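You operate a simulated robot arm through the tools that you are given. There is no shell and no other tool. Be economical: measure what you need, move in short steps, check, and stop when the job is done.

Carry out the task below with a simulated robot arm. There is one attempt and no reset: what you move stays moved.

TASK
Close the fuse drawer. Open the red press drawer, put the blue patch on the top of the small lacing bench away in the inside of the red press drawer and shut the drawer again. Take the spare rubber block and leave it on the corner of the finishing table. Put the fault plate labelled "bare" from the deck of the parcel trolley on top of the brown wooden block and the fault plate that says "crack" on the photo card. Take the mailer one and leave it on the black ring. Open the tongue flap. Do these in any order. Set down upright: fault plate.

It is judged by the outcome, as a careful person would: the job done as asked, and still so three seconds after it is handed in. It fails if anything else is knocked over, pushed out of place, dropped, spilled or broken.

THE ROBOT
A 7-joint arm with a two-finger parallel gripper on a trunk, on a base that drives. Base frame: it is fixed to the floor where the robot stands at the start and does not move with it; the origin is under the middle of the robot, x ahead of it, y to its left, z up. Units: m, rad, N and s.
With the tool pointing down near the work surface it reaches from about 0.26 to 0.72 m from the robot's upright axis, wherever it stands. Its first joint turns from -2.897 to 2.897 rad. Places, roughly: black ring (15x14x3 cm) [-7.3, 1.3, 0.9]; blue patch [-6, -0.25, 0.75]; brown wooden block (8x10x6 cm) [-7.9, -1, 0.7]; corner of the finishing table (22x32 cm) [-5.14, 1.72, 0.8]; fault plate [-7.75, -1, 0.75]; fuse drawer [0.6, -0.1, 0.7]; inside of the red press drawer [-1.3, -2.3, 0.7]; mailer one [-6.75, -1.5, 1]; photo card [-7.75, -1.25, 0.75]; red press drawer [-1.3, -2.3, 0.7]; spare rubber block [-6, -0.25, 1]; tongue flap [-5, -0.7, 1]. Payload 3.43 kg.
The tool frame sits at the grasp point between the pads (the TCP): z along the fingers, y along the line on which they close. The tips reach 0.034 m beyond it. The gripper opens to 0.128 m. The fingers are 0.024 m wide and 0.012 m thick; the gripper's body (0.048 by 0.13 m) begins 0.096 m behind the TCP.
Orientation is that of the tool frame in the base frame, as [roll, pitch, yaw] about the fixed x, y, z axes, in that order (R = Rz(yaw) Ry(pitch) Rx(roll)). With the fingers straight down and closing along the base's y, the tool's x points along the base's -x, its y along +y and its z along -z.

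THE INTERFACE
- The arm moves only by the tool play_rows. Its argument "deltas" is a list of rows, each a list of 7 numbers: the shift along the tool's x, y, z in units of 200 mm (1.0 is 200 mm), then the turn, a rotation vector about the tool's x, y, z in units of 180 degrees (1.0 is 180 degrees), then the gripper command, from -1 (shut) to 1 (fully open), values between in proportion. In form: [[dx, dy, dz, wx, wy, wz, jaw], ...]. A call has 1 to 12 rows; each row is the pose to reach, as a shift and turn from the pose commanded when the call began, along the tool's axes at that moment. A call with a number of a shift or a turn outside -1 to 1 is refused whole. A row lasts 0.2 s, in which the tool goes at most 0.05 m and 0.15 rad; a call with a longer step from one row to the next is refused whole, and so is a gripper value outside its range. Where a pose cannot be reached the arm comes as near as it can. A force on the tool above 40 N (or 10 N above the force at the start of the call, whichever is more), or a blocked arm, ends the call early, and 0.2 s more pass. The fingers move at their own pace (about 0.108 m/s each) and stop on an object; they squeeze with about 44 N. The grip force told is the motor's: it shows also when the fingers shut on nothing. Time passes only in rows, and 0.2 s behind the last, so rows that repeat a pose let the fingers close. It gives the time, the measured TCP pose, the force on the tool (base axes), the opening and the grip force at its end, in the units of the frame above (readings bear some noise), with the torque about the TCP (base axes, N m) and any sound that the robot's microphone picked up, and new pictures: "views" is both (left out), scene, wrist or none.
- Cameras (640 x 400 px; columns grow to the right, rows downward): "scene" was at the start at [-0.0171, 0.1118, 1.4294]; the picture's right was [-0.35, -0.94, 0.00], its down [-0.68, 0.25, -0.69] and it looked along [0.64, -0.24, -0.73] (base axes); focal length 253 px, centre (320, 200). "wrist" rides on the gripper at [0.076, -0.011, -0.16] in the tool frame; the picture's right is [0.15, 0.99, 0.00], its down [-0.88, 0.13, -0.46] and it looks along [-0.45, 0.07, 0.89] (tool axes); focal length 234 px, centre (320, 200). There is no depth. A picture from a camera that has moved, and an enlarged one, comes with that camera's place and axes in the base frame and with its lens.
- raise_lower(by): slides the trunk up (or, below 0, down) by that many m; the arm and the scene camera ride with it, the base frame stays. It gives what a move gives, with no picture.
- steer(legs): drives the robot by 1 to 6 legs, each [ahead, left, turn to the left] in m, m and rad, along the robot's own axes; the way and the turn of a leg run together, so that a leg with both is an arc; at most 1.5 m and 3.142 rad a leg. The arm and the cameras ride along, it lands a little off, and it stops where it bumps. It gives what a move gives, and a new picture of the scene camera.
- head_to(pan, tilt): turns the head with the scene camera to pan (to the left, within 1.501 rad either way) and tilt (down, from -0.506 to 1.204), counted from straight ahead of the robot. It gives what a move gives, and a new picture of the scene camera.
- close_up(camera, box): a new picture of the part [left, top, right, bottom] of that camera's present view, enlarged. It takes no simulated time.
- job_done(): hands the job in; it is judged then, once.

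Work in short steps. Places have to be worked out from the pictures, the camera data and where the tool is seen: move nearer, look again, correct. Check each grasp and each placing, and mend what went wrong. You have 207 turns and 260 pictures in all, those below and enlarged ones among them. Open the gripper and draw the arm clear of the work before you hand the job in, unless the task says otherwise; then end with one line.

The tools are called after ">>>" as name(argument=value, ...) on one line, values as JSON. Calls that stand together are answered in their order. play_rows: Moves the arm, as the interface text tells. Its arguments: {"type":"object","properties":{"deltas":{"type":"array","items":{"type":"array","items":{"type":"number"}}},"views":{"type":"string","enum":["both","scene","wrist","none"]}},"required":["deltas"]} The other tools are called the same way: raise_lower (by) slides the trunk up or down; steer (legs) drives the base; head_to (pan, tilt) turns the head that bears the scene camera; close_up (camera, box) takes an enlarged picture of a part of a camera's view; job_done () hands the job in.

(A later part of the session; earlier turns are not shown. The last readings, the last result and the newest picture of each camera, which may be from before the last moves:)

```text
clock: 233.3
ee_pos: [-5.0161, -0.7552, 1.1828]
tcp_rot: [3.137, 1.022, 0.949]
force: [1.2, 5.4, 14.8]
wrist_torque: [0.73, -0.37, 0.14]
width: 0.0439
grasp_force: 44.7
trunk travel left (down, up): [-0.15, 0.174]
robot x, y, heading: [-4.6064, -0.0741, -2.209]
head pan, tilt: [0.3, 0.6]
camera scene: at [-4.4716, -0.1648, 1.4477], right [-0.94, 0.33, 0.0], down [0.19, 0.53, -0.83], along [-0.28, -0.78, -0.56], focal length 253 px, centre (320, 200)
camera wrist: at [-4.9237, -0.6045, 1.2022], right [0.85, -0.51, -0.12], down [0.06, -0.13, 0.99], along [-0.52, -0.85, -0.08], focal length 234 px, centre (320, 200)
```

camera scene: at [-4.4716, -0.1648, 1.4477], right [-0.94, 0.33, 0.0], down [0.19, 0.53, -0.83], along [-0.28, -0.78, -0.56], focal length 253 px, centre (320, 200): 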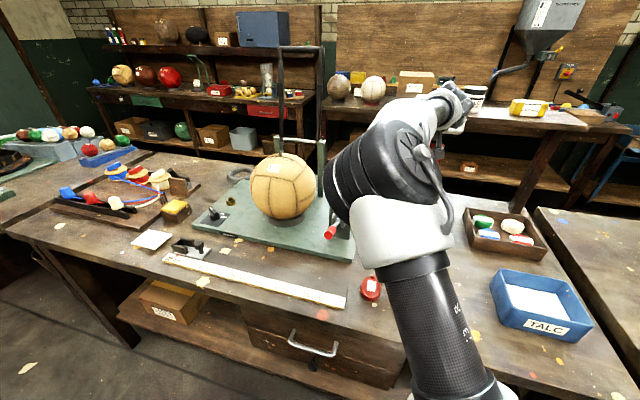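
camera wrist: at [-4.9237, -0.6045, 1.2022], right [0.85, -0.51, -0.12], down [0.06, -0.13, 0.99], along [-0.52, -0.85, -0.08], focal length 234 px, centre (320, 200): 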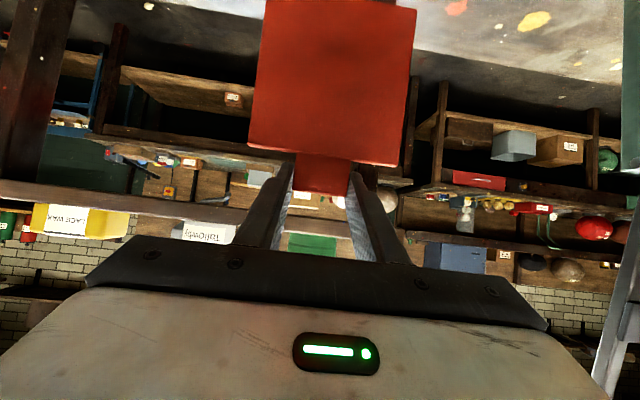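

The flap stands past vertical (about 100°). I nudge it a bit farther.

>>> play_rows(deltas=[[-0.016, 0, 0.06, 0, 0, 0, -1], [-0.033, 0, 0.124, 0, 0, 0, -1], [-0.033, 0, 0.124, 0, 0, 0, -1]], views="wrist")

```text
clock: 234.1
ee_pos: [-5.0295, -0.7745, 1.175]
tcp_rot: [3.137, 1.019, 0.948]
force: [-0.9, -3.7, 22.8]
wrist_torque: [0.06, -0.27, 0.16]
width: 0.0439
grasp_force: 45.4
trunk travel left (down, up): [-0.15, 0.174]
robot x, y, heading: [-4.6046, -0.0697, -2.21]
head pan, tilt: [0.3, 0.6]
camera wrist: at [-4.938, -0.6242, 1.1954], right [0.85, -0.51, -0.12], down [0.06, -0.13, 0.99], along [-0.52, -0.85, -0.08], focal length 234 px, centre (320, 200)
```

wrist: 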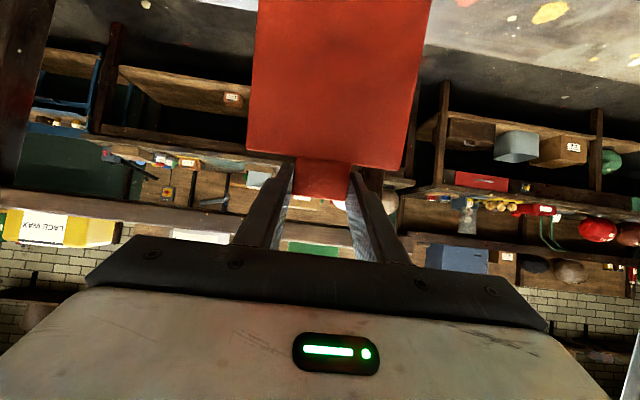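

It moved freely with no stop. I release and retreat straight back.

>>> play_rows(deltas=[[0, 0, 0, 0, 0, 0, -0.1], [0, 0, 0, 0, 0, 0, 0.2], [0, 0, -0.12, 0, 0, 0, 0.2], [0, 0, -0.3, 0, 0, 0, 0.2], [0, 0, -0.5, 0, 0, 0, 0.2], [0, 0, -0.5, 0, 0, 0, 0.2]])

```text
clock: 235.5
ee_pos: [-4.9821, -0.7106, 1.2227]
tcp_rot: [3.141, 1.013, 0.952]
force: [0.0, 0.1, 0.6]
wrist_torque: [0.01, 0.0, -0.01]
width: 0.0768
grasp_force: 0.1
trunk travel left (down, up): [-0.15, 0.174]
robot x, y, heading: [-4.6075, -0.0702, -2.207]
head pan, tilt: [0.3, 0.6]
camera scene: at [-4.4726, -0.1663, 1.4475], right [-0.94, 0.33, 0.0], down [0.19, 0.53, -0.83], along [-0.27, -0.78, -0.56], focal length 253 px, centre (320, 200)
camera wrist: at [-4.8906, -0.5608, 1.2442], right [0.85, -0.51, -0.12], down [0.06, -0.14, 0.99], along [-0.52, -0.85, -0.09], focal length 234 px, centre (320, 200)
```

scene: 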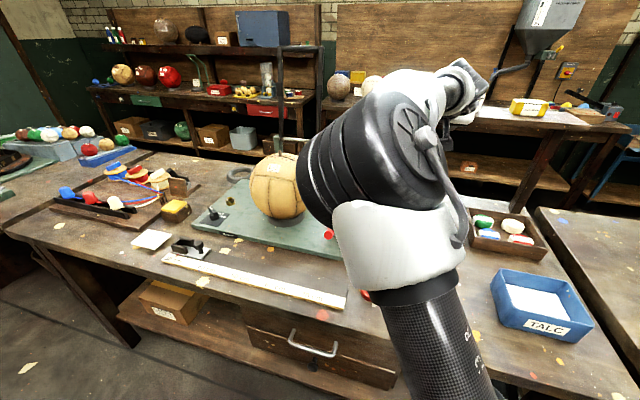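
wrist: 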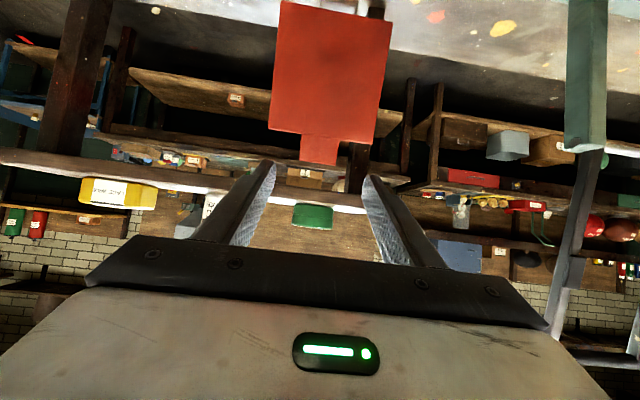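

The flap stays open. I back away, tuck the arm, and verify.

>>> steer(legs=[[-0.25, 0, 0]])

>>> play_rows(deltas=[[0.05, 0, -0.1, 0, 0.04, 0, 0.2], [0.1, 0, -0.2, 0, 0.08, 0, 0.2], [0.15, 0, -0.3, 0, 0.12, 0, 0.2], [0.2, 0, -0.4, 0, 0.16, 0, 0.2], [0.25, 0, -0.5, 0, 0.2, 0, 0.2], [0.3, 0, -0.6, 0, 0.24, 0, 0.2], [0.4, 0, -0.6, 0, 0.28, 0, 0.2], [0.5, 0, -0.6, 0, 0.32, 0, 0.2]])

```text
clock: 237.3
ee_pos: [-4.8298, -0.5072, 1.2237]
tcp_rot: [3.142, 1.013, 0.951]
force: [0.5, 0.8, 0.2]
wrist_torque: [-0.03, -0.01, -0.01]
width: 0.0765
grasp_force: 0.0
trunk travel left (down, up): [-0.15, 0.174]
robot x, y, heading: [-4.4529, 0.1357, -2.21]
head pan, tilt: [0.3, 0.6]
camera scene: at [-4.3204, 0.0382, 1.4475], right [-0.94, 0.33, 0.0], down [0.19, 0.53, -0.83], along [-0.28, -0.78, -0.56], focal length 253 px, centre (320, 200)
```

scene: 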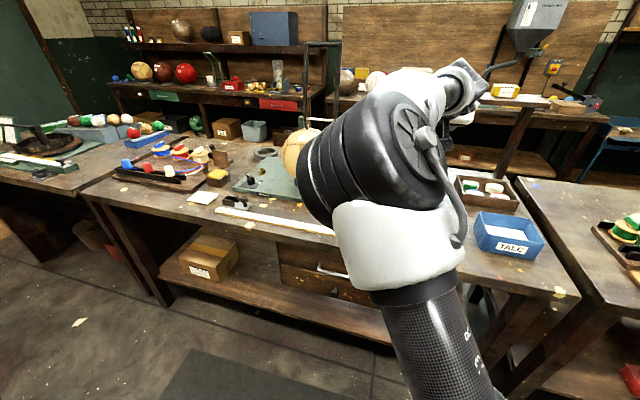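

```text
clock: 239.2
ee_pos: [-4.7406, -0.381, 1.1994]
tcp_rot: [3.14, 0.003, 0.954]
force: [0.7, -0.3, 0.1]
wrist_torque: [-0.01, -0.01, 0.03]
width: 0.0769
grasp_force: 0.0
trunk travel left (down, up): [-0.15, 0.174]
robot x, y, heading: [-4.4554, 0.1327, -2.214]
head pan, tilt: [0.3, 0.6]
camera scene: at [-4.3203, 0.0382, 1.4475], right [-0.94, 0.33, 0.0], down [0.19, 0.53, -0.82], along [-0.28, -0.78, -0.57], focal length 253 px, centre (320, 200)
camera wrist: at [-4.707, -0.3113, 1.3592], right [0.89, -0.45, 0.0], down [-0.4, -0.79, 0.46], along [-0.21, -0.41, -0.89], focal length 234 px, centre (320, 200)
```

scene: 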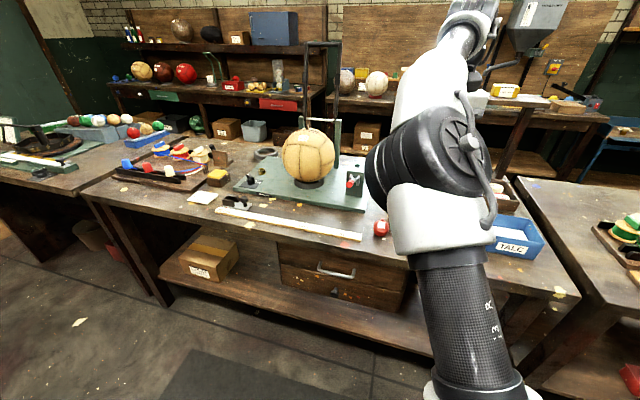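
wrist: 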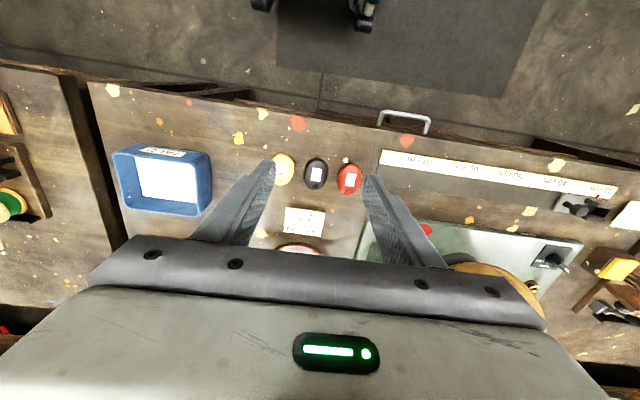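

Flap task done. I retract the arm and drive west along this aisle, then south to the mailer's bench.

>>> play_rows(deltas=[[0.2, 0, 0.05, 0, 0, 0, 0.2], [0.4, 0, 0.1, 0, 0, 0, 0.2], [0.6, 0, 0.15, 0, 0, 0, 0.2], [0.8, 0, 0.2, 0, 0, 0, 0.2], [1.0, 0, 0.25, 0, 0, 0, 0.2]], views="none")

>>> steer(legs=[[0, -1.1, 0], [0, -1.1, 0]])

```text
clock: 240.3
ee_pos: [-4.6321, -0.2155, 1.1501]
tcp_rot: [3.101, -0.005, 0.941]
force: [0.6, -0.1, 1.1]
wrist_torque: [0.02, 0.03, 0.01]
width: 0.0767
grasp_force: 0.0
trunk travel left (down, up): [-0.15, 0.174]
robot x, y, heading: [-4.4547, 0.1322, -2.211]
head pan, tilt: [0.3, 0.6]
```

```text
clock: 261.5
ee_pos: [-6.3856, 1.0506, 1.1506]
tcp_rot: [3.14, 0.006, 0.987]
force: [-0.4, 0.0, 0.0]
wrist_torque: [0.02, -0.03, 0.0]
width: 0.0768
grasp_force: 0.3
trunk travel left (down, up): [-0.15, 0.174]
robot x, y, heading: [-6.2277, 1.4089, -2.166]
head pan, tilt: [0.3, 0.6]
camera scene: at [-6.1199, 1.3325, 1.4597], right [-0.79, 0.62, 0.0], down [0.28, 0.35, -0.89], along [-0.55, -0.7, -0.45], focal length 253 px, centre (320, 200)
```

scene: 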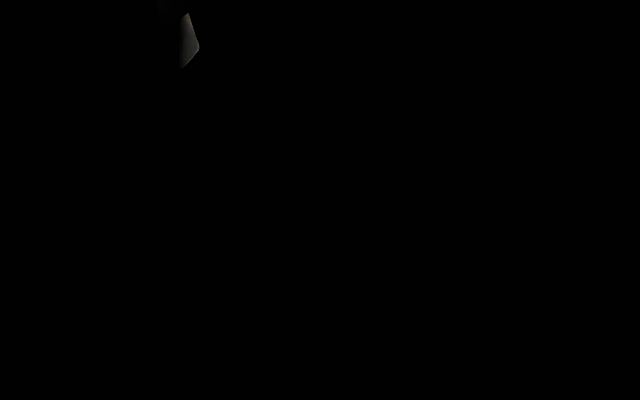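

The folded elbow covers the camera. I extend the arm a bit.

>>> play_rows(deltas=[[-0.2, 0, 0.1, 0, 0, 0, 0.2], [-0.4, 0, 0.2, 0, 0, 0, 0.2], [-0.6, 0, 0.3, 0, 0, 0, 0.2], [-0.7, 0, 0.4, 0, 0, 0, 0.2]], views="none")

>>> head_to(pan=0.3, tilt=0.5)

```text
clock: 262.5
ee_pos: [-6.4615, 0.9341, 1.07]
tcp_rot: [3.141, 0.005, 0.988]
force: [0.5, -0.2, 0.5]
wrist_torque: [-0.04, 0.02, 0.01]
width: 0.077
grasp_force: 0.1
trunk travel left (down, up): [-0.15, 0.174]
robot x, y, heading: [-6.2303, 1.4085, -2.172]
head pan, tilt: [0.3, 0.6]
```

```text
clock: 263.2
ee_pos: [-6.4616, 0.9354, 1.0715]
tcp_rot: [3.141, 0.005, 0.988]
force: [0.1, 0.3, -0.1]
wrist_torque: [0.01, 0.0, -0.01]
width: 0.0767
grasp_force: 0.1
trunk travel left (down, up): [-0.15, 0.174]
robot x, y, heading: [-6.2276, 1.4075, -2.168]
head pan, tilt: [0.3, 0.499]
camera scene: at [-6.0901, 1.3178, 1.4565], right [-0.96, 0.29, 0.0], down [0.14, 0.46, -0.88], along [-0.26, -0.84, -0.48], focal length 253 px, centre (320, 200)
```

scene: 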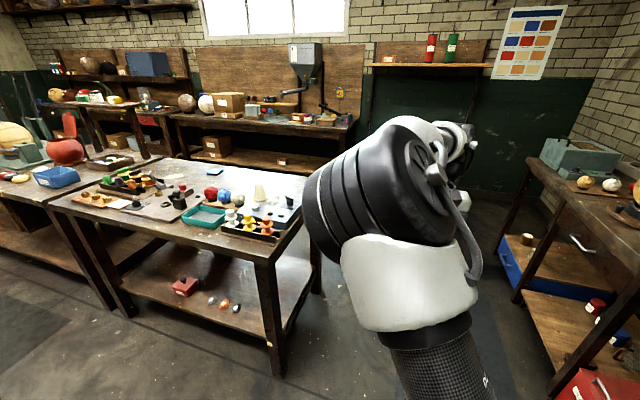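

>>> steer(legs=[[1.2, 0, -0.03], [0.5, 0, 0]])

>>> head_to(pan=0.6, tilt=0.5)

```text
clock: 272.0
ee_pos: [-7.5008, -0.4674, 1.0719]
tcp_rot: [3.14, 0.004, 0.937]
force: [0.1, 0.4, 0.6]
wrist_torque: [0.01, -0.01, 0.0]
width: 0.0767
grasp_force: 0.0
trunk travel left (down, up): [-0.15, 0.174]
robot x, y, heading: [-7.241, -0.0042, -2.22]
head pan, tilt: [0.3, 0.499]
camera scene: at [-7.1091, -0.1026, 1.4566], right [-0.94, 0.34, 0.0], down [0.16, 0.45, -0.88], along [-0.3, -0.83, -0.48], focal length 253 px, centre (320, 200)
```

scene: 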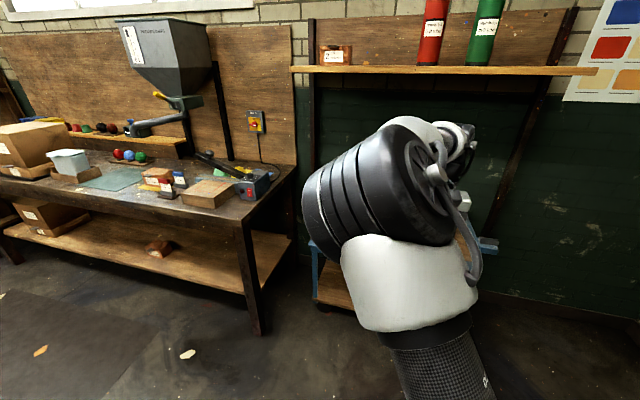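

```text
clock: 272.8
ee_pos: [-7.499, -0.4662, 1.07]
tcp_rot: [3.139, 0.004, 0.937]
force: [0.2, 1.0, 0.2]
wrist_torque: [-0.02, 0.01, -0.04]
width: 0.077
grasp_force: 0.1
trunk travel left (down, up): [-0.15, 0.174]
robot x, y, heading: [-7.2444, -0.005, -2.219]
head pan, tilt: [0.6, 0.499]
camera scene: at [-7.0825, -0.108, 1.4566], right [-1.0, 0.05, 0.0], down [0.02, 0.48, -0.88], along [-0.04, -0.88, -0.48], focal length 253 px, centre (320, 200)
```

scene: 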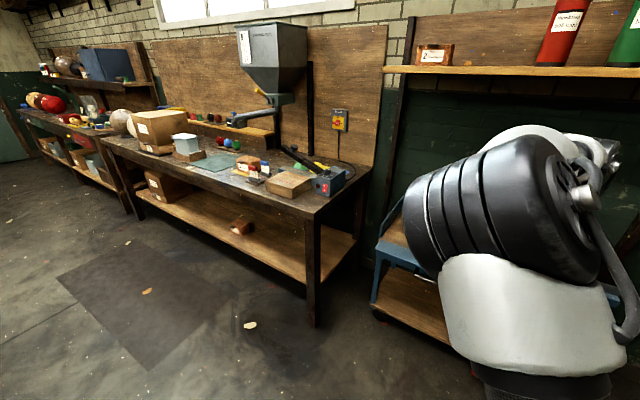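

>>> close_up(camera="scene", box=[130, 90, 370, 240])

```text
2.67 times, centred on (250, 165) of scene
camera zoom: at [-7.0825, -0.108, 1.4566], right [-1.0, 0.05, 0.0], down [0.02, 0.48, -0.88], along [-0.04, -0.88, -0.48], focal length 676 px, centre (507, 293)
```

zoom: 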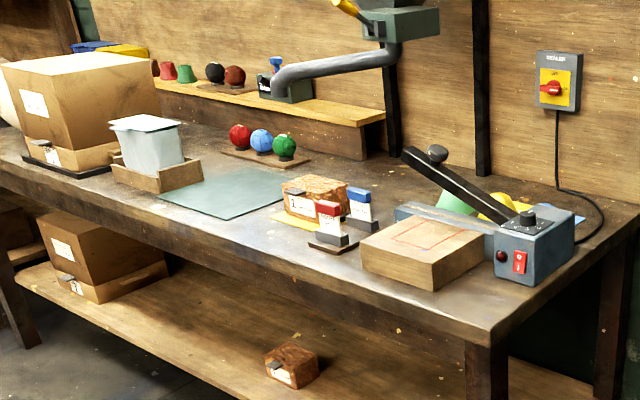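

A small labelled parcel on the packing bench, near (-6.71, -1.56), fits "mailer one"; I drive there to read its label.

>>> steer(legs=[[0.05, 1.2, 0.02], [0.25, 0, 0]])

>>> head_to(pan=0.3, tilt=0.7)

```text
clock: 285.9
ee_pos: [-6.7401, -1.4197, 1.0721]
tcp_rot: [-3.141, 0.005, 0.926]
force: [0.8, 0.5, -0.5]
wrist_torque: [0.01, 0.0, -0.01]
width: 0.0769
grasp_force: 0.1
trunk travel left (down, up): [-0.15, 0.174]
robot x, y, heading: [-6.4767, -0.9621, -2.229]
head pan, tilt: [0.6, 0.499]
camera scene: at [-6.3192, -1.0642, 1.4566], right [-1.0, 0.06, 0.0], down [0.03, 0.48, -0.88], along [-0.05, -0.88, -0.48], focal length 253 px, centre (320, 200)
```

scene: 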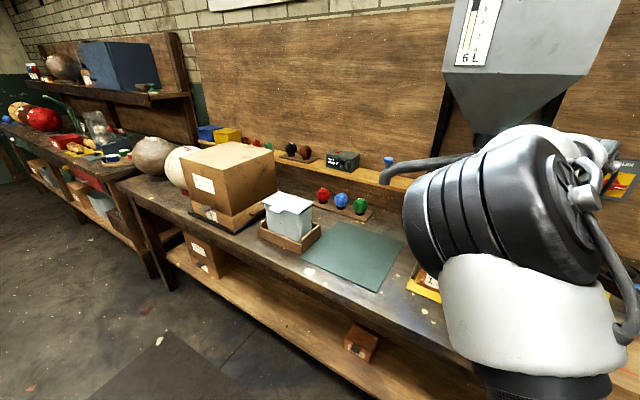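

```text
clock: 286.7
ee_pos: [-6.7397, -1.418, 1.0707]
tcp_rot: [3.14, 0.006, 0.927]
force: [-0.7, 0.5, -0.2]
wrist_torque: [0.04, 0.01, 0.0]
width: 0.0768
grasp_force: 0.0
trunk travel left (down, up): [-0.15, 0.174]
robot x, y, heading: [-6.4755, -0.9599, -2.23]
head pan, tilt: [0.3, 0.7]
camera scene: at [-6.3436, -1.053, 1.4389], right [-0.94, 0.35, 0.0], down [0.23, 0.6, -0.77], along [-0.27, -0.72, -0.64], focal length 253 px, centre (320, 200)
```

scene: 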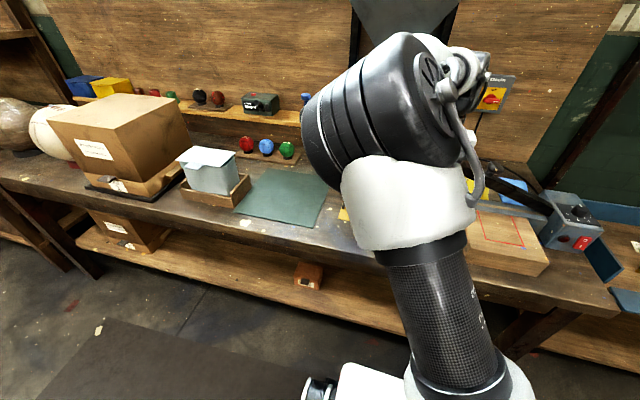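

>>> close_up(camera="wrist", box=[0, 0, 640, 400])

```text
1.00 times, centred on (320, 200) of wrist (not enlarged: the box is as wide or as high as the picture)
camera zoom: at [-6.7039, -1.3505, 1.2317], right [0.88, -0.48, 0.0], down [-0.42, -0.78, 0.46], along [-0.22, -0.4, -0.89], focal length 234 px, centre (320, 200)
```

zoom: 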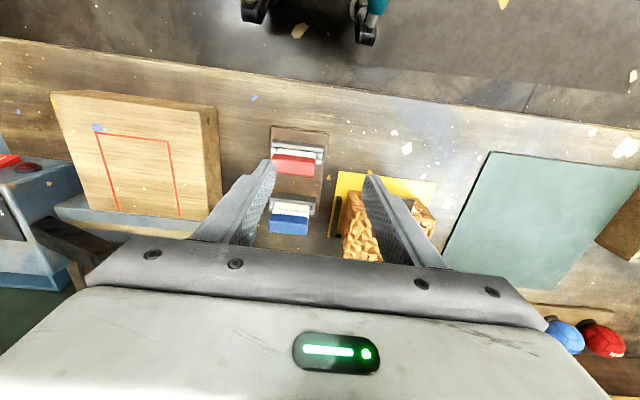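

>>> steer(legs=[[0.1, 0.08, 0]])

>>> close_up(camera="wrist", box=[200, 60, 520, 260])

```text
clock: 288.1
ee_pos: [-6.7359, -1.5432, 1.0722]
tcp_rot: [3.142, 0.006, 0.926]
force: [0.0, -0.5, -0.7]
wrist_torque: [-0.01, 0.0, 0.0]
width: 0.0767
grasp_force: 0.1
trunk travel left (down, up): [-0.15, 0.174]
robot x, y, heading: [-6.474, -1.0836, -2.229]
head pan, tilt: [0.3, 0.7]
camera scene: at [-6.3397, -1.1775, 1.4388], right [-0.94, 0.35, 0.0], down [0.23, 0.6, -0.76], along [-0.27, -0.72, -0.64], focal length 253 px, centre (320, 200)
```

scene: 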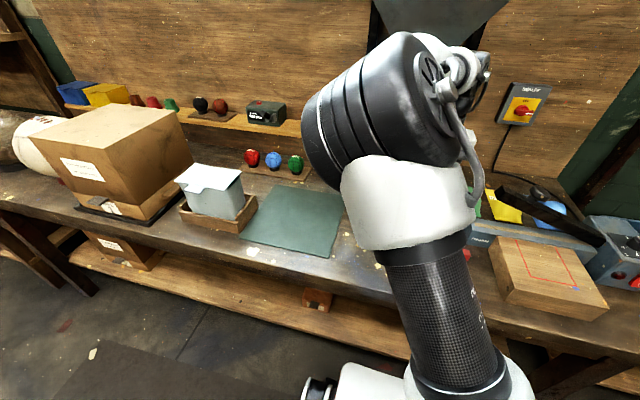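

```text
2.00 times, centred on (360, 160) of wrist
camera zoom: at [-6.6999, -1.4751, 1.2317], right [0.88, -0.48, 0.0], down [-0.42, -0.78, 0.46], along [-0.22, -0.41, -0.89], focal length 468 px, centre (240, 280)
```

zoom: 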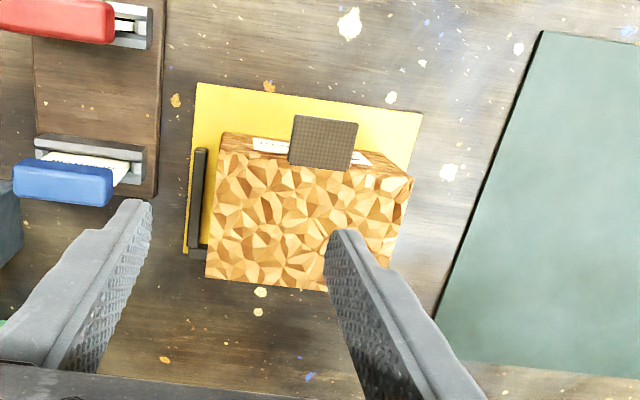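

The parcel is about 0.13 × 0.10 m, so it must be gripped front-to-back. I turn the tool a quarter turn and centre over it, fully open.

>>> play_rows(deltas=[[-0.02, 0.025, 0, 0, 0, 0.046, 1], [-0.04, 0.05, 0, 0, 0, 0.092, 1], [-0.06, 0.075, 0, 0, 0, 0.138, 1], [-0.08, 0.1, 0, 0, 0, 0.184, 1], [-0.1, 0.125, 0, 0, 0, 0.23, 1], [-0.12, 0.15, 0, 0, 0, 0.276, 1], [-0.14, 0.175, 0, 0, 0, 0.322, 1], [-0.16, 0.2, 0, 0, 0, 0.368, 1], [-0.18, 0.225, 0, 0, 0, 0.414, 1], [-0.2, 0.25, 0, 0, 0, 0.46, 1], [-0.2, 0.25, 0, 0, 0, 0.508, 1], [-0.2, 0.25, 0, 0, 0, 0.508, 1]])

```text
clock: 290.7
ee_pos: [-6.7198, -1.6061, 1.0728]
tcp_rot: [3.136, -0.002, -0.669]
force: [0.4, -0.6, -0.5]
wrist_torque: [0.0, 0.04, 0.02]
width: 0.128
grasp_force: 0.0
trunk travel left (down, up): [-0.15, 0.174]
robot x, y, heading: [-6.4734, -1.0848, -2.227]
head pan, tilt: [0.3, 0.7]
camera scene: at [-6.3397, -1.1775, 1.4389], right [-0.94, 0.35, 0.0], down [0.23, 0.6, -0.76], along [-0.27, -0.72, -0.64], focal length 253 px, centre (320, 200)
camera wrist: at [-6.6545, -1.6436, 1.2327], right [-0.5, -0.87, 0.01], down [-0.77, 0.45, 0.46], along [-0.4, 0.22, -0.89], focal length 234 px, centre (320, 200)
```

scene: 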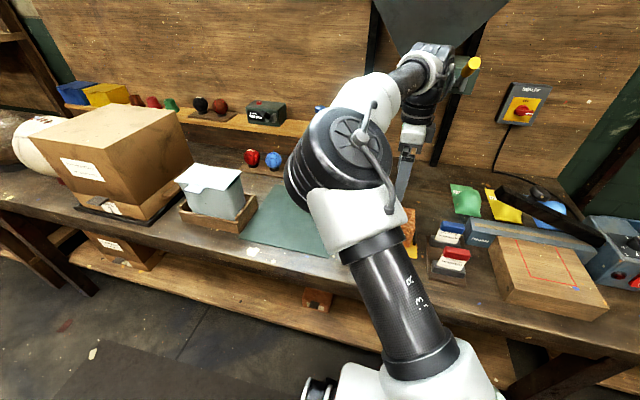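
wrist: 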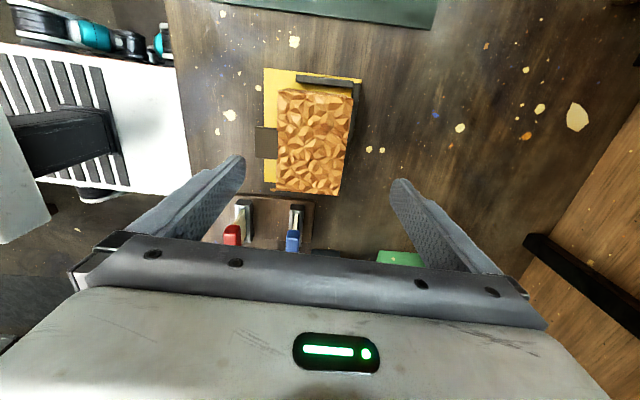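

>>> close_up(camera="wrist", box=[220, 50, 400, 210])

>>> close_up(camera="scene", box=[380, 180, 480, 280])

```text
2.50 times, centred on (310, 130) of wrist
camera zoom: at [-6.6545, -1.6436, 1.2327], right [-0.5, -0.87, 0.01], down [-0.77, 0.45, 0.46], along [-0.4, 0.22, -0.89], focal length 585 px, centre (345, 375)
```

zoom: 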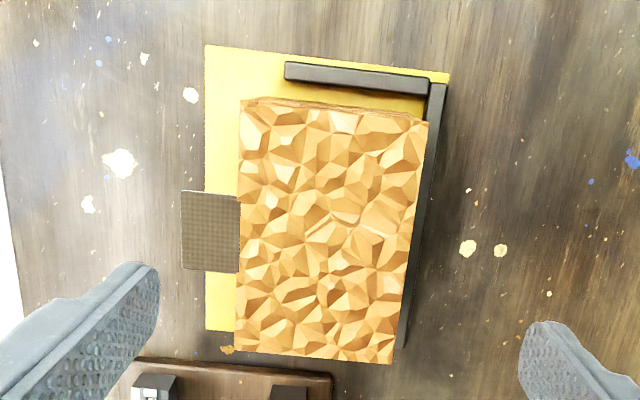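

```text
4.00 times, centred on (430, 230) of scene
camera zoom: at [-6.3397, -1.1775, 1.4389], right [-0.94, 0.35, 0.0], down [0.23, 0.6, -0.76], along [-0.27, -0.72, -0.64], focal length 1014 px, centre (-120, 80)
```

zoom: 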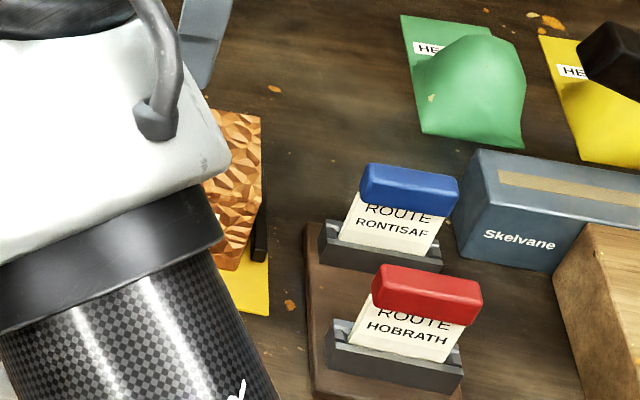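

The parcel sits in a low L-shaped fence and has a grey checkered tab on its near side. I move the arm aside to see the tab's height.

>>> play_rows(deltas=[[-0.25, 0, -0.1, 0, 0, 0, 1], [-0.5, 0, -0.15, 0, 0, 0, 1], [-0.75, 0, -0.15, 0, 0, 0, 1], [-1.0, -0.1, -0.15, 0, 0, 0, 1], [-1.0, -0.3, -0.15, 0, 0, 0, 1], [-1.0, -0.5, -0.15, 0, 0, 0, 1]], views="none")

>>> head_to(pan=0.15, tilt=0.8)

```text
refused: row 1 steps farther than a row can; nothing moved
```

```text
clock: 291.4
ee_pos: [-6.7207, -1.6078, 1.073]
tcp_rot: [3.138, -0.002, -0.668]
force: [-0.3, 0.8, -0.5]
wrist_torque: [0.0, -0.01, 0.0]
width: 0.1279
grasp_force: 0.0
trunk travel left (down, up): [-0.15, 0.174]
robot x, y, heading: [-6.4717, -1.0809, -2.227]
head pan, tilt: [0.15, 0.799]
camera scene: at [-6.3492, -1.1685, 1.4306], right [-0.87, 0.49, 0.0], down [0.35, 0.63, -0.7], along [-0.34, -0.61, -0.72], focal length 253 px, centre (320, 200)
```

scene: 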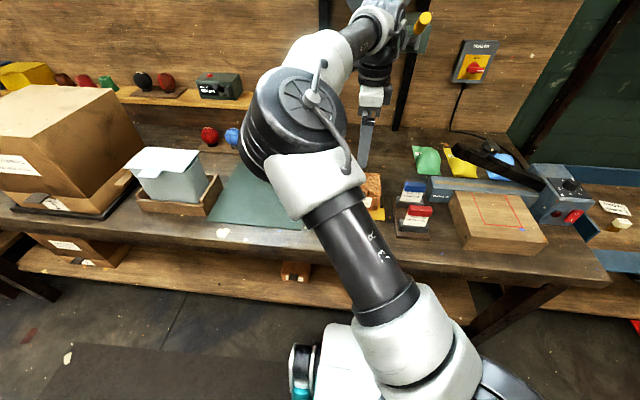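

>>> play_rows(deltas=[[-0.2, 0, -0.1, 0, 0, 0, 1], [-0.4, 0, -0.15, 0, 0, 0, 1], [-0.6, 0, -0.15, 0, 0, 0, 1], [-0.8, -0.05, -0.15, 0, 0, 0, 1], [-0.95, -0.15, -0.15, 0, 0, 0, 1], [-1.0, -0.35, -0.15, 0, 0, 0, 1], [-1.0, -0.55, -0.15, 0, 0, 0, 1]], views="none")

>>> head_to(pan=0.1, tilt=0.8)

```text
clock: 293.0
ee_pos: [-6.8072, -1.3929, 1.1018]
tcp_rot: [3.137, -0.002, -0.669]
force: [0.1, -0.7, -0.4]
wrist_torque: [0.04, 0.0, 0.0]
width: 0.1277
grasp_force: 0.1
trunk travel left (down, up): [-0.15, 0.174]
robot x, y, heading: [-6.4732, -1.0815, -2.228]
head pan, tilt: [0.15, 0.799]
```

```text
clock: 293.7
ee_pos: [-6.8073, -1.3935, 1.102]
tcp_rot: [3.138, -0.001, -0.668]
force: [-0.7, -1.1, 0.4]
wrist_torque: [0.02, -0.01, -0.01]
width: 0.1279
grasp_force: 0.1
trunk travel left (down, up): [-0.15, 0.174]
robot x, y, heading: [-6.4744, -1.0834, -2.227]
head pan, tilt: [0.099, 0.799]
camera scene: at [-6.3527, -1.1664, 1.4306], right [-0.85, 0.53, 0.0], down [0.38, 0.61, -0.7], along [-0.37, -0.59, -0.72], focal length 253 px, centre (320, 200)
```

scene: 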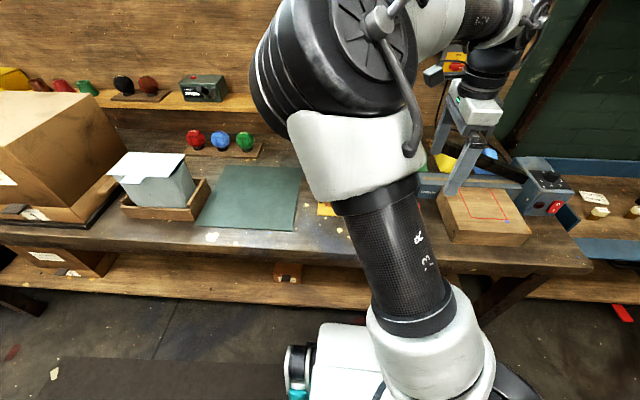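

The two wrist views put the tab at (-6.683, -1.552), z≈0.935, sticking out horizontally toward me. I'll pinch it top-and-bottom with a near-horizontal tool. I back the robot for room, then extend and tilt.

>>> steer(legs=[[-0.2, 0, 0]])

>>> play_rows(deltas=[[0.16, 0.09, 0, 0, 0, 0, -0.2], [0.33, 0.19, 0, 0, 0, 0, -0.2], [0.5, 0.28, 0, 0, 0, 0, -0.2], [0.66, 0.37, 0, 0, 0, 0, -0.2], [0.82, 0.47, 0.05, 0, 0, 0, -0.2], [0.985, 0.56, 0.1, 0, 0, 0, -0.2]], views="wrist")

```text
clock: 295.3
ee_pos: [-6.6823, -1.2356, 1.1033]
tcp_rot: [3.136, -0.001, -0.662]
force: [0.3, 0.1, 0.5]
wrist_torque: [0.02, 0.01, -0.02]
width: 0.128
grasp_force: 0.0
trunk travel left (down, up): [-0.15, 0.174]
robot x, y, heading: [-6.3516, -0.9244, -2.224]
head pan, tilt: [0.099, 0.799]
camera scene: at [-6.2288, -1.0052, 1.4306], right [-0.85, 0.53, 0.0], down [0.38, 0.61, -0.7], along [-0.37, -0.59, -0.72], focal length 253 px, centre (320, 200)
```

scene: 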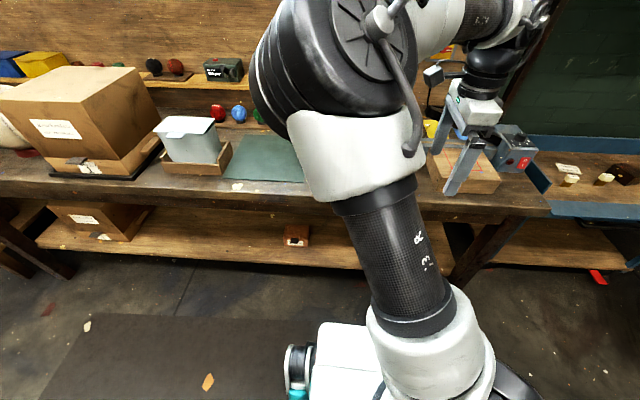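

```text
clock: 296.7
ee_pos: [-6.5977, -1.4414, 1.0825]
tcp_rot: [3.137, -0.002, -0.665]
force: [0.0, 0.2, 1.4]
wrist_torque: [-0.04, -0.01, 0.01]
width: 0.0513
grasp_force: 0.0
trunk travel left (down, up): [-0.15, 0.174]
robot x, y, heading: [-6.3509, -0.9208, -2.225]
head pan, tilt: [0.099, 0.799]
camera wrist: at [-6.5311, -1.4778, 1.2422], right [-0.49, -0.87, 0.01], down [-0.77, 0.44, 0.46], along [-0.4, 0.22, -0.89], focal length 234 px, centre (320, 200)
```

wrist: 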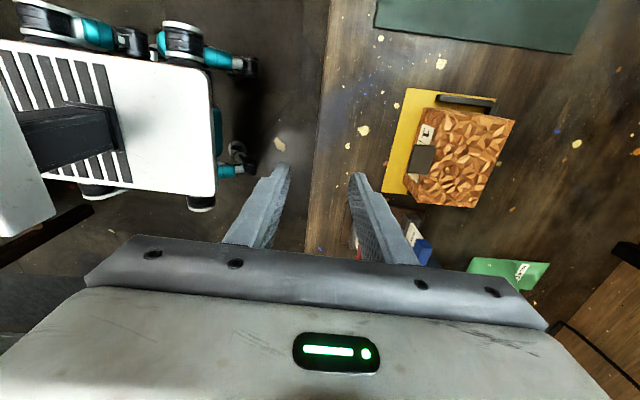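

>>> close_up(camera="wrist", box=[380, 80, 540, 220])

```text
2.86 times, centred on (460, 150) of wrist
camera zoom: at [-6.5311, -1.4778, 1.2422], right [-0.49, -0.87, 0.01], down [-0.77, 0.44, 0.46], along [-0.4, 0.22, -0.89], focal length 669 px, centre (-80, 343)
```

zoom: 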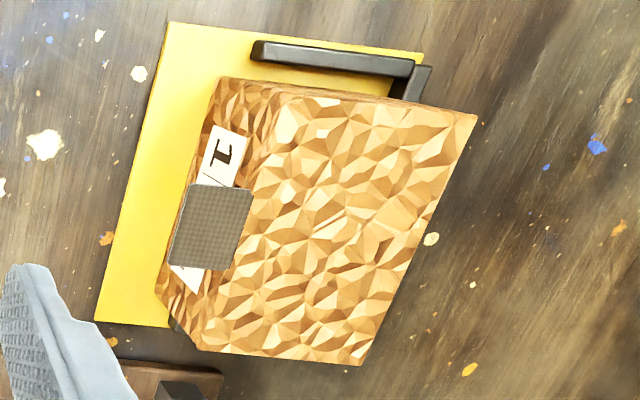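

Confirmed by a third view; the label reads "1". I tilt the tool while extending above the parcel.

>>> play_rows(deltas=[[0, 0.15, 0, -0.044, 0, 0, -0.3], [0, 0.3, 0, -0.088, 0, 0, -0.3], [0, 0.43, 0, -0.132, 0, 0, -0.3], [0, 0.43, 0, -0.176, 0, 0, -0.3], [0, 0.43, 0, -0.22, 0, 0, -0.3], [0, 0.43, 0, -0.264, 0, 0, -0.3], [0, 0.43, 0, -0.308, 0, 0, -0.3], [0, 0.43, 0, -0.352, 0, 0, -0.3], [0, 0.43, 0, -0.398, 0, 0, -0.3], [0, 0.43, 0, -0.444, 0, 0, -0.3]])

```text
clock: 298.9
ee_pos: [-6.6498, -1.5122, 1.0852]
tcp_rot: [1.737, 0.0, -0.662]
force: [0.0, -0.2, 0.2]
wrist_torque: [-0.03, 0.0, 0.05]
width: 0.0448
grasp_force: 0.1
trunk travel left (down, up): [-0.15, 0.174]
robot x, y, heading: [-6.3523, -0.9225, -2.223]
head pan, tilt: [0.099, 0.799]
camera scene: at [-6.2289, -1.0049, 1.4307], right [-0.85, 0.53, 0.0], down [0.38, 0.61, -0.7], along [-0.37, -0.59, -0.72], focal length 253 px, centre (320, 200)
camera wrist: at [-6.4926, -1.4334, 1.1009], right [0.01, -0.22, 0.98], down [-0.43, 0.88, 0.21], along [-0.9, -0.42, -0.08], focal length 234 px, centre (320, 200)
```

scene: 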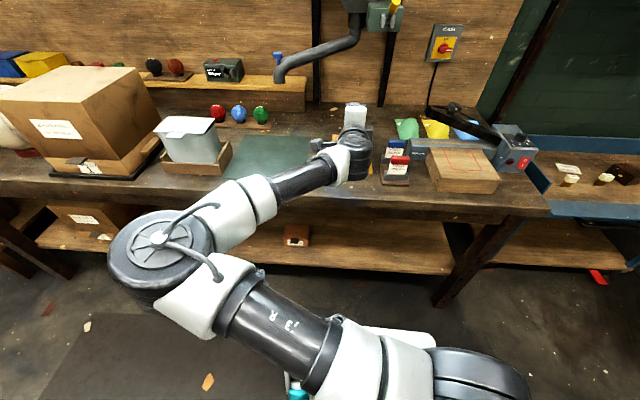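
wrist: 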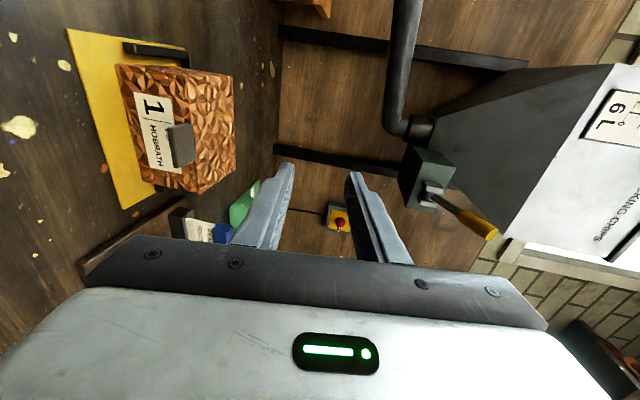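

>>> close_up(camera="wrist", box=[60, 20, 300, 220])

```text
2.00 times, centred on (180, 120) of wrist
camera zoom: at [-6.4926, -1.4334, 1.1009], right [0.01, -0.22, 0.98], down [-0.43, 0.88, 0.21], along [-0.9, -0.42, -0.08], focal length 468 px, centre (600, 360)
```

zoom: 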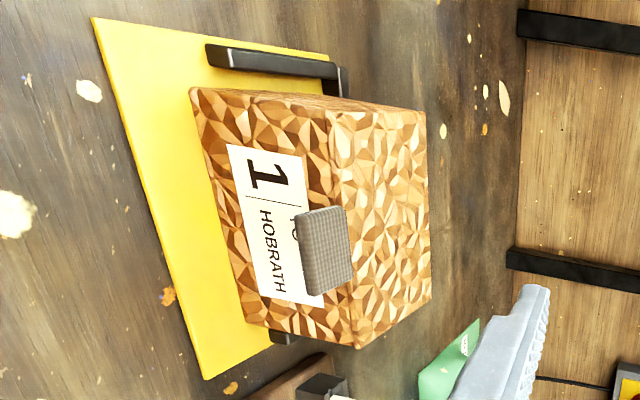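

The tab is a thin horizontal grip plate near the top of the labelled face ("1 … HOBRATH"). I back off, descend in front of it.

>>> play_rows(deltas=[[0, 0, -0.2, 0, 0, 0, -0.3], [0, -0.15, -0.25, 0, 0, 0, -0.3], [0, -0.35, -0.22, 0, 0, 0, -0.3], [0, -0.55, -0.18, 0, 0, 0, -0.3], [0, -0.705, -0.128, 0, 0, 0, -0.3], [0, -0.705, -0.128, 0, 0, 0, -0.3]])

>>> close_up(camera="wrist", box=[200, 60, 440, 260])

```text
clock: 300.3
ee_pos: [-6.6127, -1.4819, 1.0316]
tcp_rot: [1.802, 0.001, -0.668]
force: [-0.1, -0.2, -1.0]
wrist_torque: [-0.04, 0.01, 0.03]
width: 0.0449
grasp_force: 0.1
out of reach, approached as far as the arm can: row 3, 4, 5, 6
trunk travel left (down, up): [-0.15, 0.174]
robot x, y, heading: [-6.3519, -0.9238, -2.223]
head pan, tilt: [0.099, 0.799]
camera scene: at [-6.2288, -1.0052, 1.4306], right [-0.85, 0.53, 0.0], down [0.38, 0.61, -0.7], along [-0.37, -0.59, -0.72], focal length 253 px, centre (320, 200)
camera wrist: at [-6.4562, -1.405, 1.0583], right [-0.03, -0.27, 0.96], down [-0.43, 0.87, 0.23], along [-0.9, -0.41, -0.14], focal length 234 px, centre (320, 200)
```

scene: 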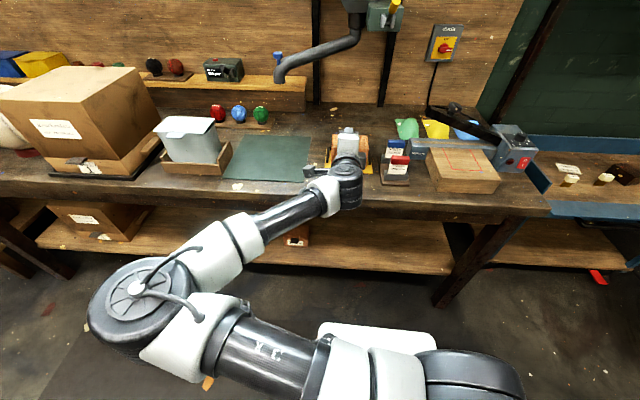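
wrist: 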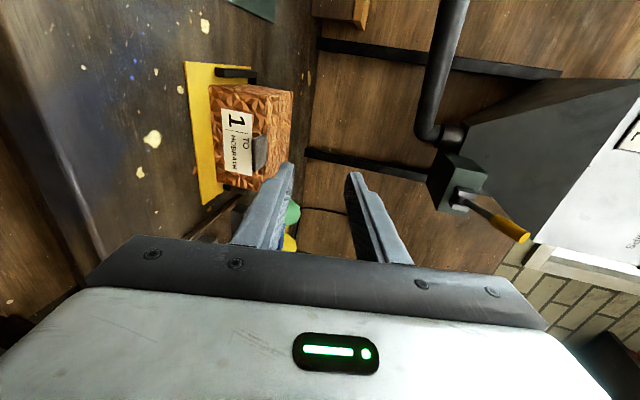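

```text
2.00 times, centred on (320, 160) of wrist
camera zoom: at [-6.4562, -1.405, 1.0583], right [-0.03, -0.27, 0.96], down [-0.43, 0.87, 0.23], along [-0.9, -0.41, -0.14], focal length 468 px, centre (320, 280)
```

zoom: 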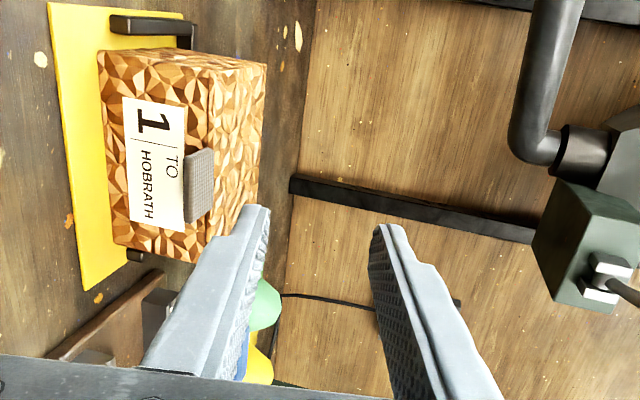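

The arm can't get lower in this posture, but the trunk can. I first command a reachable pose, then lower the trunk.

>>> play_rows(deltas=[[0, 0.35, -0.05, 0, 0, 0, -0.3], [0, 0.5, -0.05, 0, 0, 0, -0.3], [0, 0.5, -0.05, 0, 0, 0, -0.3]], views="none")

>>> raise_lower(by=-0.1)

```text
refused: row 1 steps farther than a row can; nothing moved
```

```text
clock: 301.6
ee_pos: [-6.6131, -1.4825, 0.9329]
tcp_rot: [1.8, -0.001, -0.671]
force: [-0.3, -0.6, 0.1]
wrist_torque: [0.0, -0.02, -0.01]
width: 0.0447
grasp_force: 0.1
trunk travel left (down, up): [-0.05, 0.274]
robot x, y, heading: [-6.3483, -0.9218, -2.225]
head pan, tilt: [0.099, 0.799]
```

>>> play_rows(deltas=[[0, 0.2, -0.05, 0, 0, 0, -0.3], [0, 0.2, -0.05, 0, 0, 0, -0.3]], views="wrist")

```text
clock: 302.2
ee_pos: [-6.6132, -1.4819, 0.9711]
tcp_rot: [1.804, 0.0, -0.669]
force: [-0.3, 0.1, -1.1]
wrist_torque: [-0.02, -0.01, 0.01]
width: 0.0448
grasp_force: 0.1
trunk travel left (down, up): [-0.05, 0.274]
robot x, y, heading: [-6.3503, -0.9211, -2.224]
head pan, tilt: [0.099, 0.799]
camera wrist: at [-6.4569, -1.4056, 0.9987], right [-0.03, -0.27, 0.96], down [-0.43, 0.87, 0.23], along [-0.9, -0.41, -0.14], focal length 234 px, centre (320, 200)
```

wrist: 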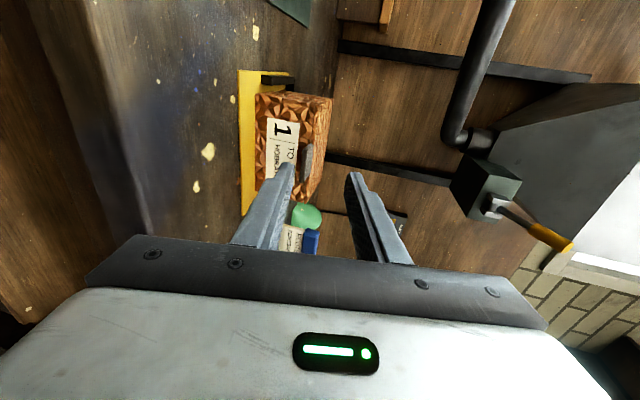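

The commanded pose follows the trunk. Now a fine move to the pre-grasp, leveling the tool.

>>> play_rows(deltas=[[-0.02, -0.05, 0.02, -0.017, 0, 0, -0.3], [-0.04, -0.1, 0.05, -0.034, 0, 0, -0.3], [-0.057, -0.158, 0.071, -0.05, 0, 0, -0.3], [-0.057, -0.158, 0.071, -0.05, 0, 0, -0.3]], views="none")

>>> close_up(camera="wrist", box=[200, 60, 440, 260])

```text
clock: 303.2
ee_pos: [-6.6181, -1.4815, 0.9615]
tcp_rot: [1.753, 0.001, -0.67]
force: [0.3, 1.0, 0.1]
wrist_torque: [-0.01, 0.03, 0.01]
width: 0.0448
grasp_force: 0.0
out of reach, approached as far as the arm can: row 2, 3, 4
trunk travel left (down, up): [-0.05, 0.274]
robot x, y, heading: [-6.3482, -0.9235, -2.224]
head pan, tilt: [0.099, 0.799]
```

```text
2.00 times, centred on (320, 160) of wrist
camera zoom: at [-6.461, -1.4027, 0.9798], right [0.0, -0.23, 0.97], down [-0.43, 0.88, 0.21], along [-0.9, -0.42, -0.09], focal length 468 px, centre (320, 280)
```

zoom: 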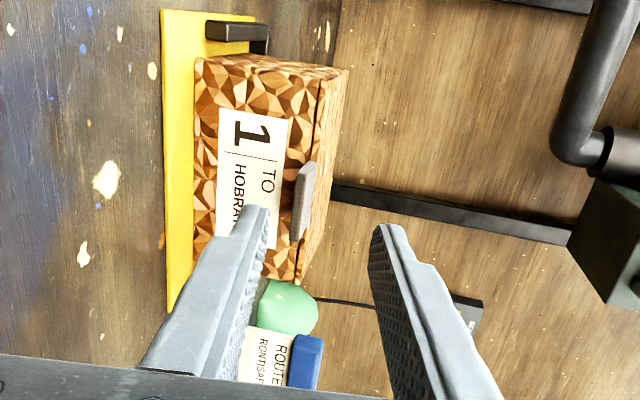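

Tool is 3 cm too high still; the trunk lowers it.

>>> raise_lower(by=-0.028)

>>> close_up(camera="wrist", box=[200, 60, 440, 260])

```text
clock: 303.9
ee_pos: [-6.6182, -1.4807, 0.9332]
tcp_rot: [1.755, -0.001, -0.671]
force: [0.5, -0.4, 0.2]
wrist_torque: [0.0, 0.0, 0.02]
width: 0.0447
grasp_force: 0.0
trunk travel left (down, up): [-0.022, 0.302]
robot x, y, heading: [-6.3512, -0.9214, -2.225]
head pan, tilt: [0.099, 0.799]
```

```text
2.00 times, centred on (320, 160) of wrist
camera zoom: at [-6.461, -1.4027, 0.952], right [0.0, -0.23, 0.97], down [-0.43, 0.88, 0.21], along [-0.9, -0.42, -0.09], focal length 468 px, centre (320, 280)
```

zoom: 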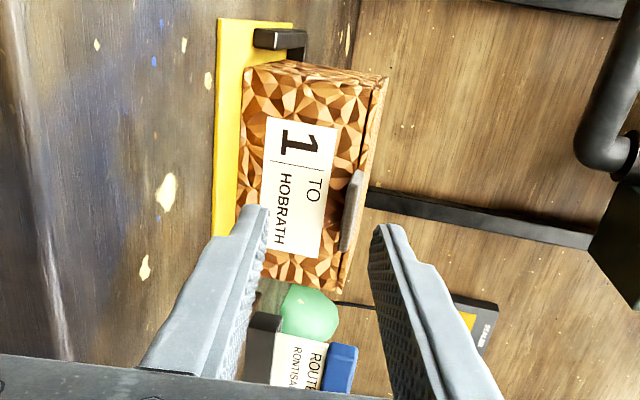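

Tab mid-height is 0.9375. I correct sideways/up, then advance and pinch.

>>> play_rows(deltas=[[-0.02, 0.06, 0.02, 0, 0, 0, -0.3], [-0.033, 0.11, 0.08, 0, 0, 0, -0.3], [-0.033, 0.11, 0.18, 0, 0, 0, -0.3], [-0.033, 0.11, 0.28, 0, 0, 0, -0.3], [-0.033, 0.11, 0.35, 0, 0, 0, -0.3], [-0.033, 0.11, 0.35, 0, 0, 0, -0.3]], views="none")

>>> close_up(camera="wrist", box=[200, 60, 440, 260])

```text
clock: 305.3
ee_pos: [-6.6692, -1.5355, 0.9416]
tcp_rot: [1.753, 0.001, -0.67]
force: [0.7, 0.3, -0.2]
wrist_torque: [-0.05, 0.0, -0.02]
width: 0.0445
grasp_force: 0.1
trunk travel left (down, up): [-0.022, 0.302]
robot x, y, heading: [-6.3517, -0.9229, -2.223]
head pan, tilt: [0.099, 0.799]
```

```text
2.00 times, centred on (320, 160) of wrist
camera zoom: at [-6.5117, -1.4578, 0.9605], right [0.0, -0.23, 0.97], down [-0.43, 0.88, 0.21], along [-0.9, -0.42, -0.09], focal length 468 px, centre (320, 280)
```

zoom: 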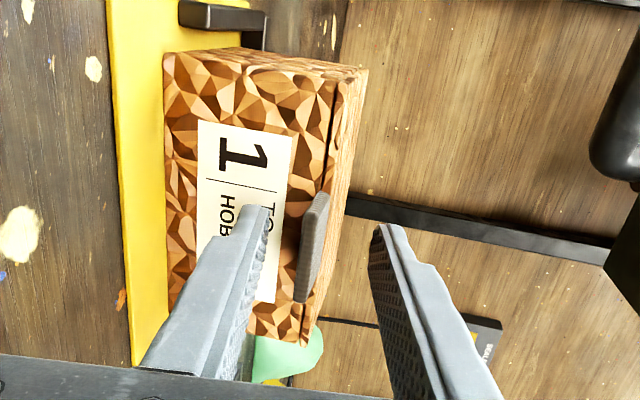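

The tab lies between the fingertips. Close.

>>> play_rows(deltas=[[0, 0, 0, 0, 0, 0, -1], [0, 0, 0, 0, 0, 0, -1], [0, 0, 0, 0, 0, 0, -1]], views="none")

>>> close_up(camera="wrist", box=[200, 60, 440, 260])

```text
clock: 306.1
ee_pos: [-6.6685, -1.5353, 0.9449]
tcp_rot: [1.748, -0.001, -0.67]
force: [-0.1, -1.2, 10.6]
wrist_torque: [-0.73, 1.29, 0.05]
width: 0.0081
grasp_force: 41.5
trunk travel left (down, up): [-0.022, 0.302]
robot x, y, heading: [-6.3504, -0.9244, -2.227]
head pan, tilt: [0.099, 0.799]
```

```text
2.00 times, centred on (320, 160) of wrist
camera zoom: at [-6.5113, -1.4572, 0.9623], right [0.01, -0.23, 0.97], down [-0.43, 0.88, 0.21], along [-0.9, -0.42, -0.09], focal length 468 px, centre (320, 280)
```

zoom: 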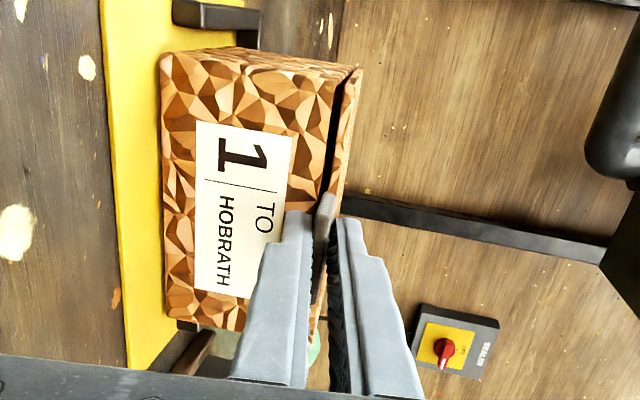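

The tab turns out to be the mailer's lid handle—the lid has begun to lift. I release it gently and back off; the body must be gripped instead.

>>> play_rows(deltas=[[0, -0.015, 0, 0, 0, 0, -1], [0, -0.015, 0, 0, 0, 0, -0.6], [0, -0.015, 0, 0, 0, 0, -0.3], [0, -0.015, -0.1, 0, 0, 0, -0.3], [0, -0.015, -0.25, 0, 0, 0, -0.3], [0, -0.015, -0.42, 0, 0, 0, -0.3]], views="none")

>>> close_up(camera="wrist", box=[200, 60, 440, 260])

```text
clock: 307.5
ee_pos: [-6.6171, -1.4688, 0.9545]
tcp_rot: [1.753, 0.0, -0.67]
force: [-0.2, -0.2, 0.0]
wrist_torque: [0.04, 0.01, 0.01]
width: 0.0446
grasp_force: 0.1
trunk travel left (down, up): [-0.022, 0.302]
robot x, y, heading: [-6.3496, -0.9255, -2.223]
head pan, tilt: [0.099, 0.799]
```

```text
2.00 times, centred on (320, 160) of wrist
camera zoom: at [-6.4598, -1.3904, 0.9726], right [0.0, -0.23, 0.97], down [-0.43, 0.88, 0.21], along [-0.9, -0.42, -0.1], focal length 468 px, centre (320, 280)
```

zoom: 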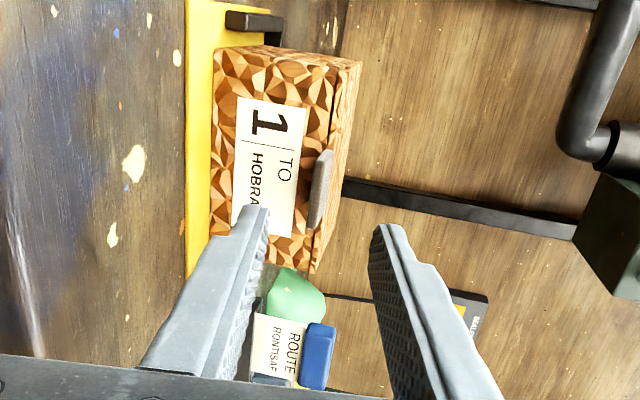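

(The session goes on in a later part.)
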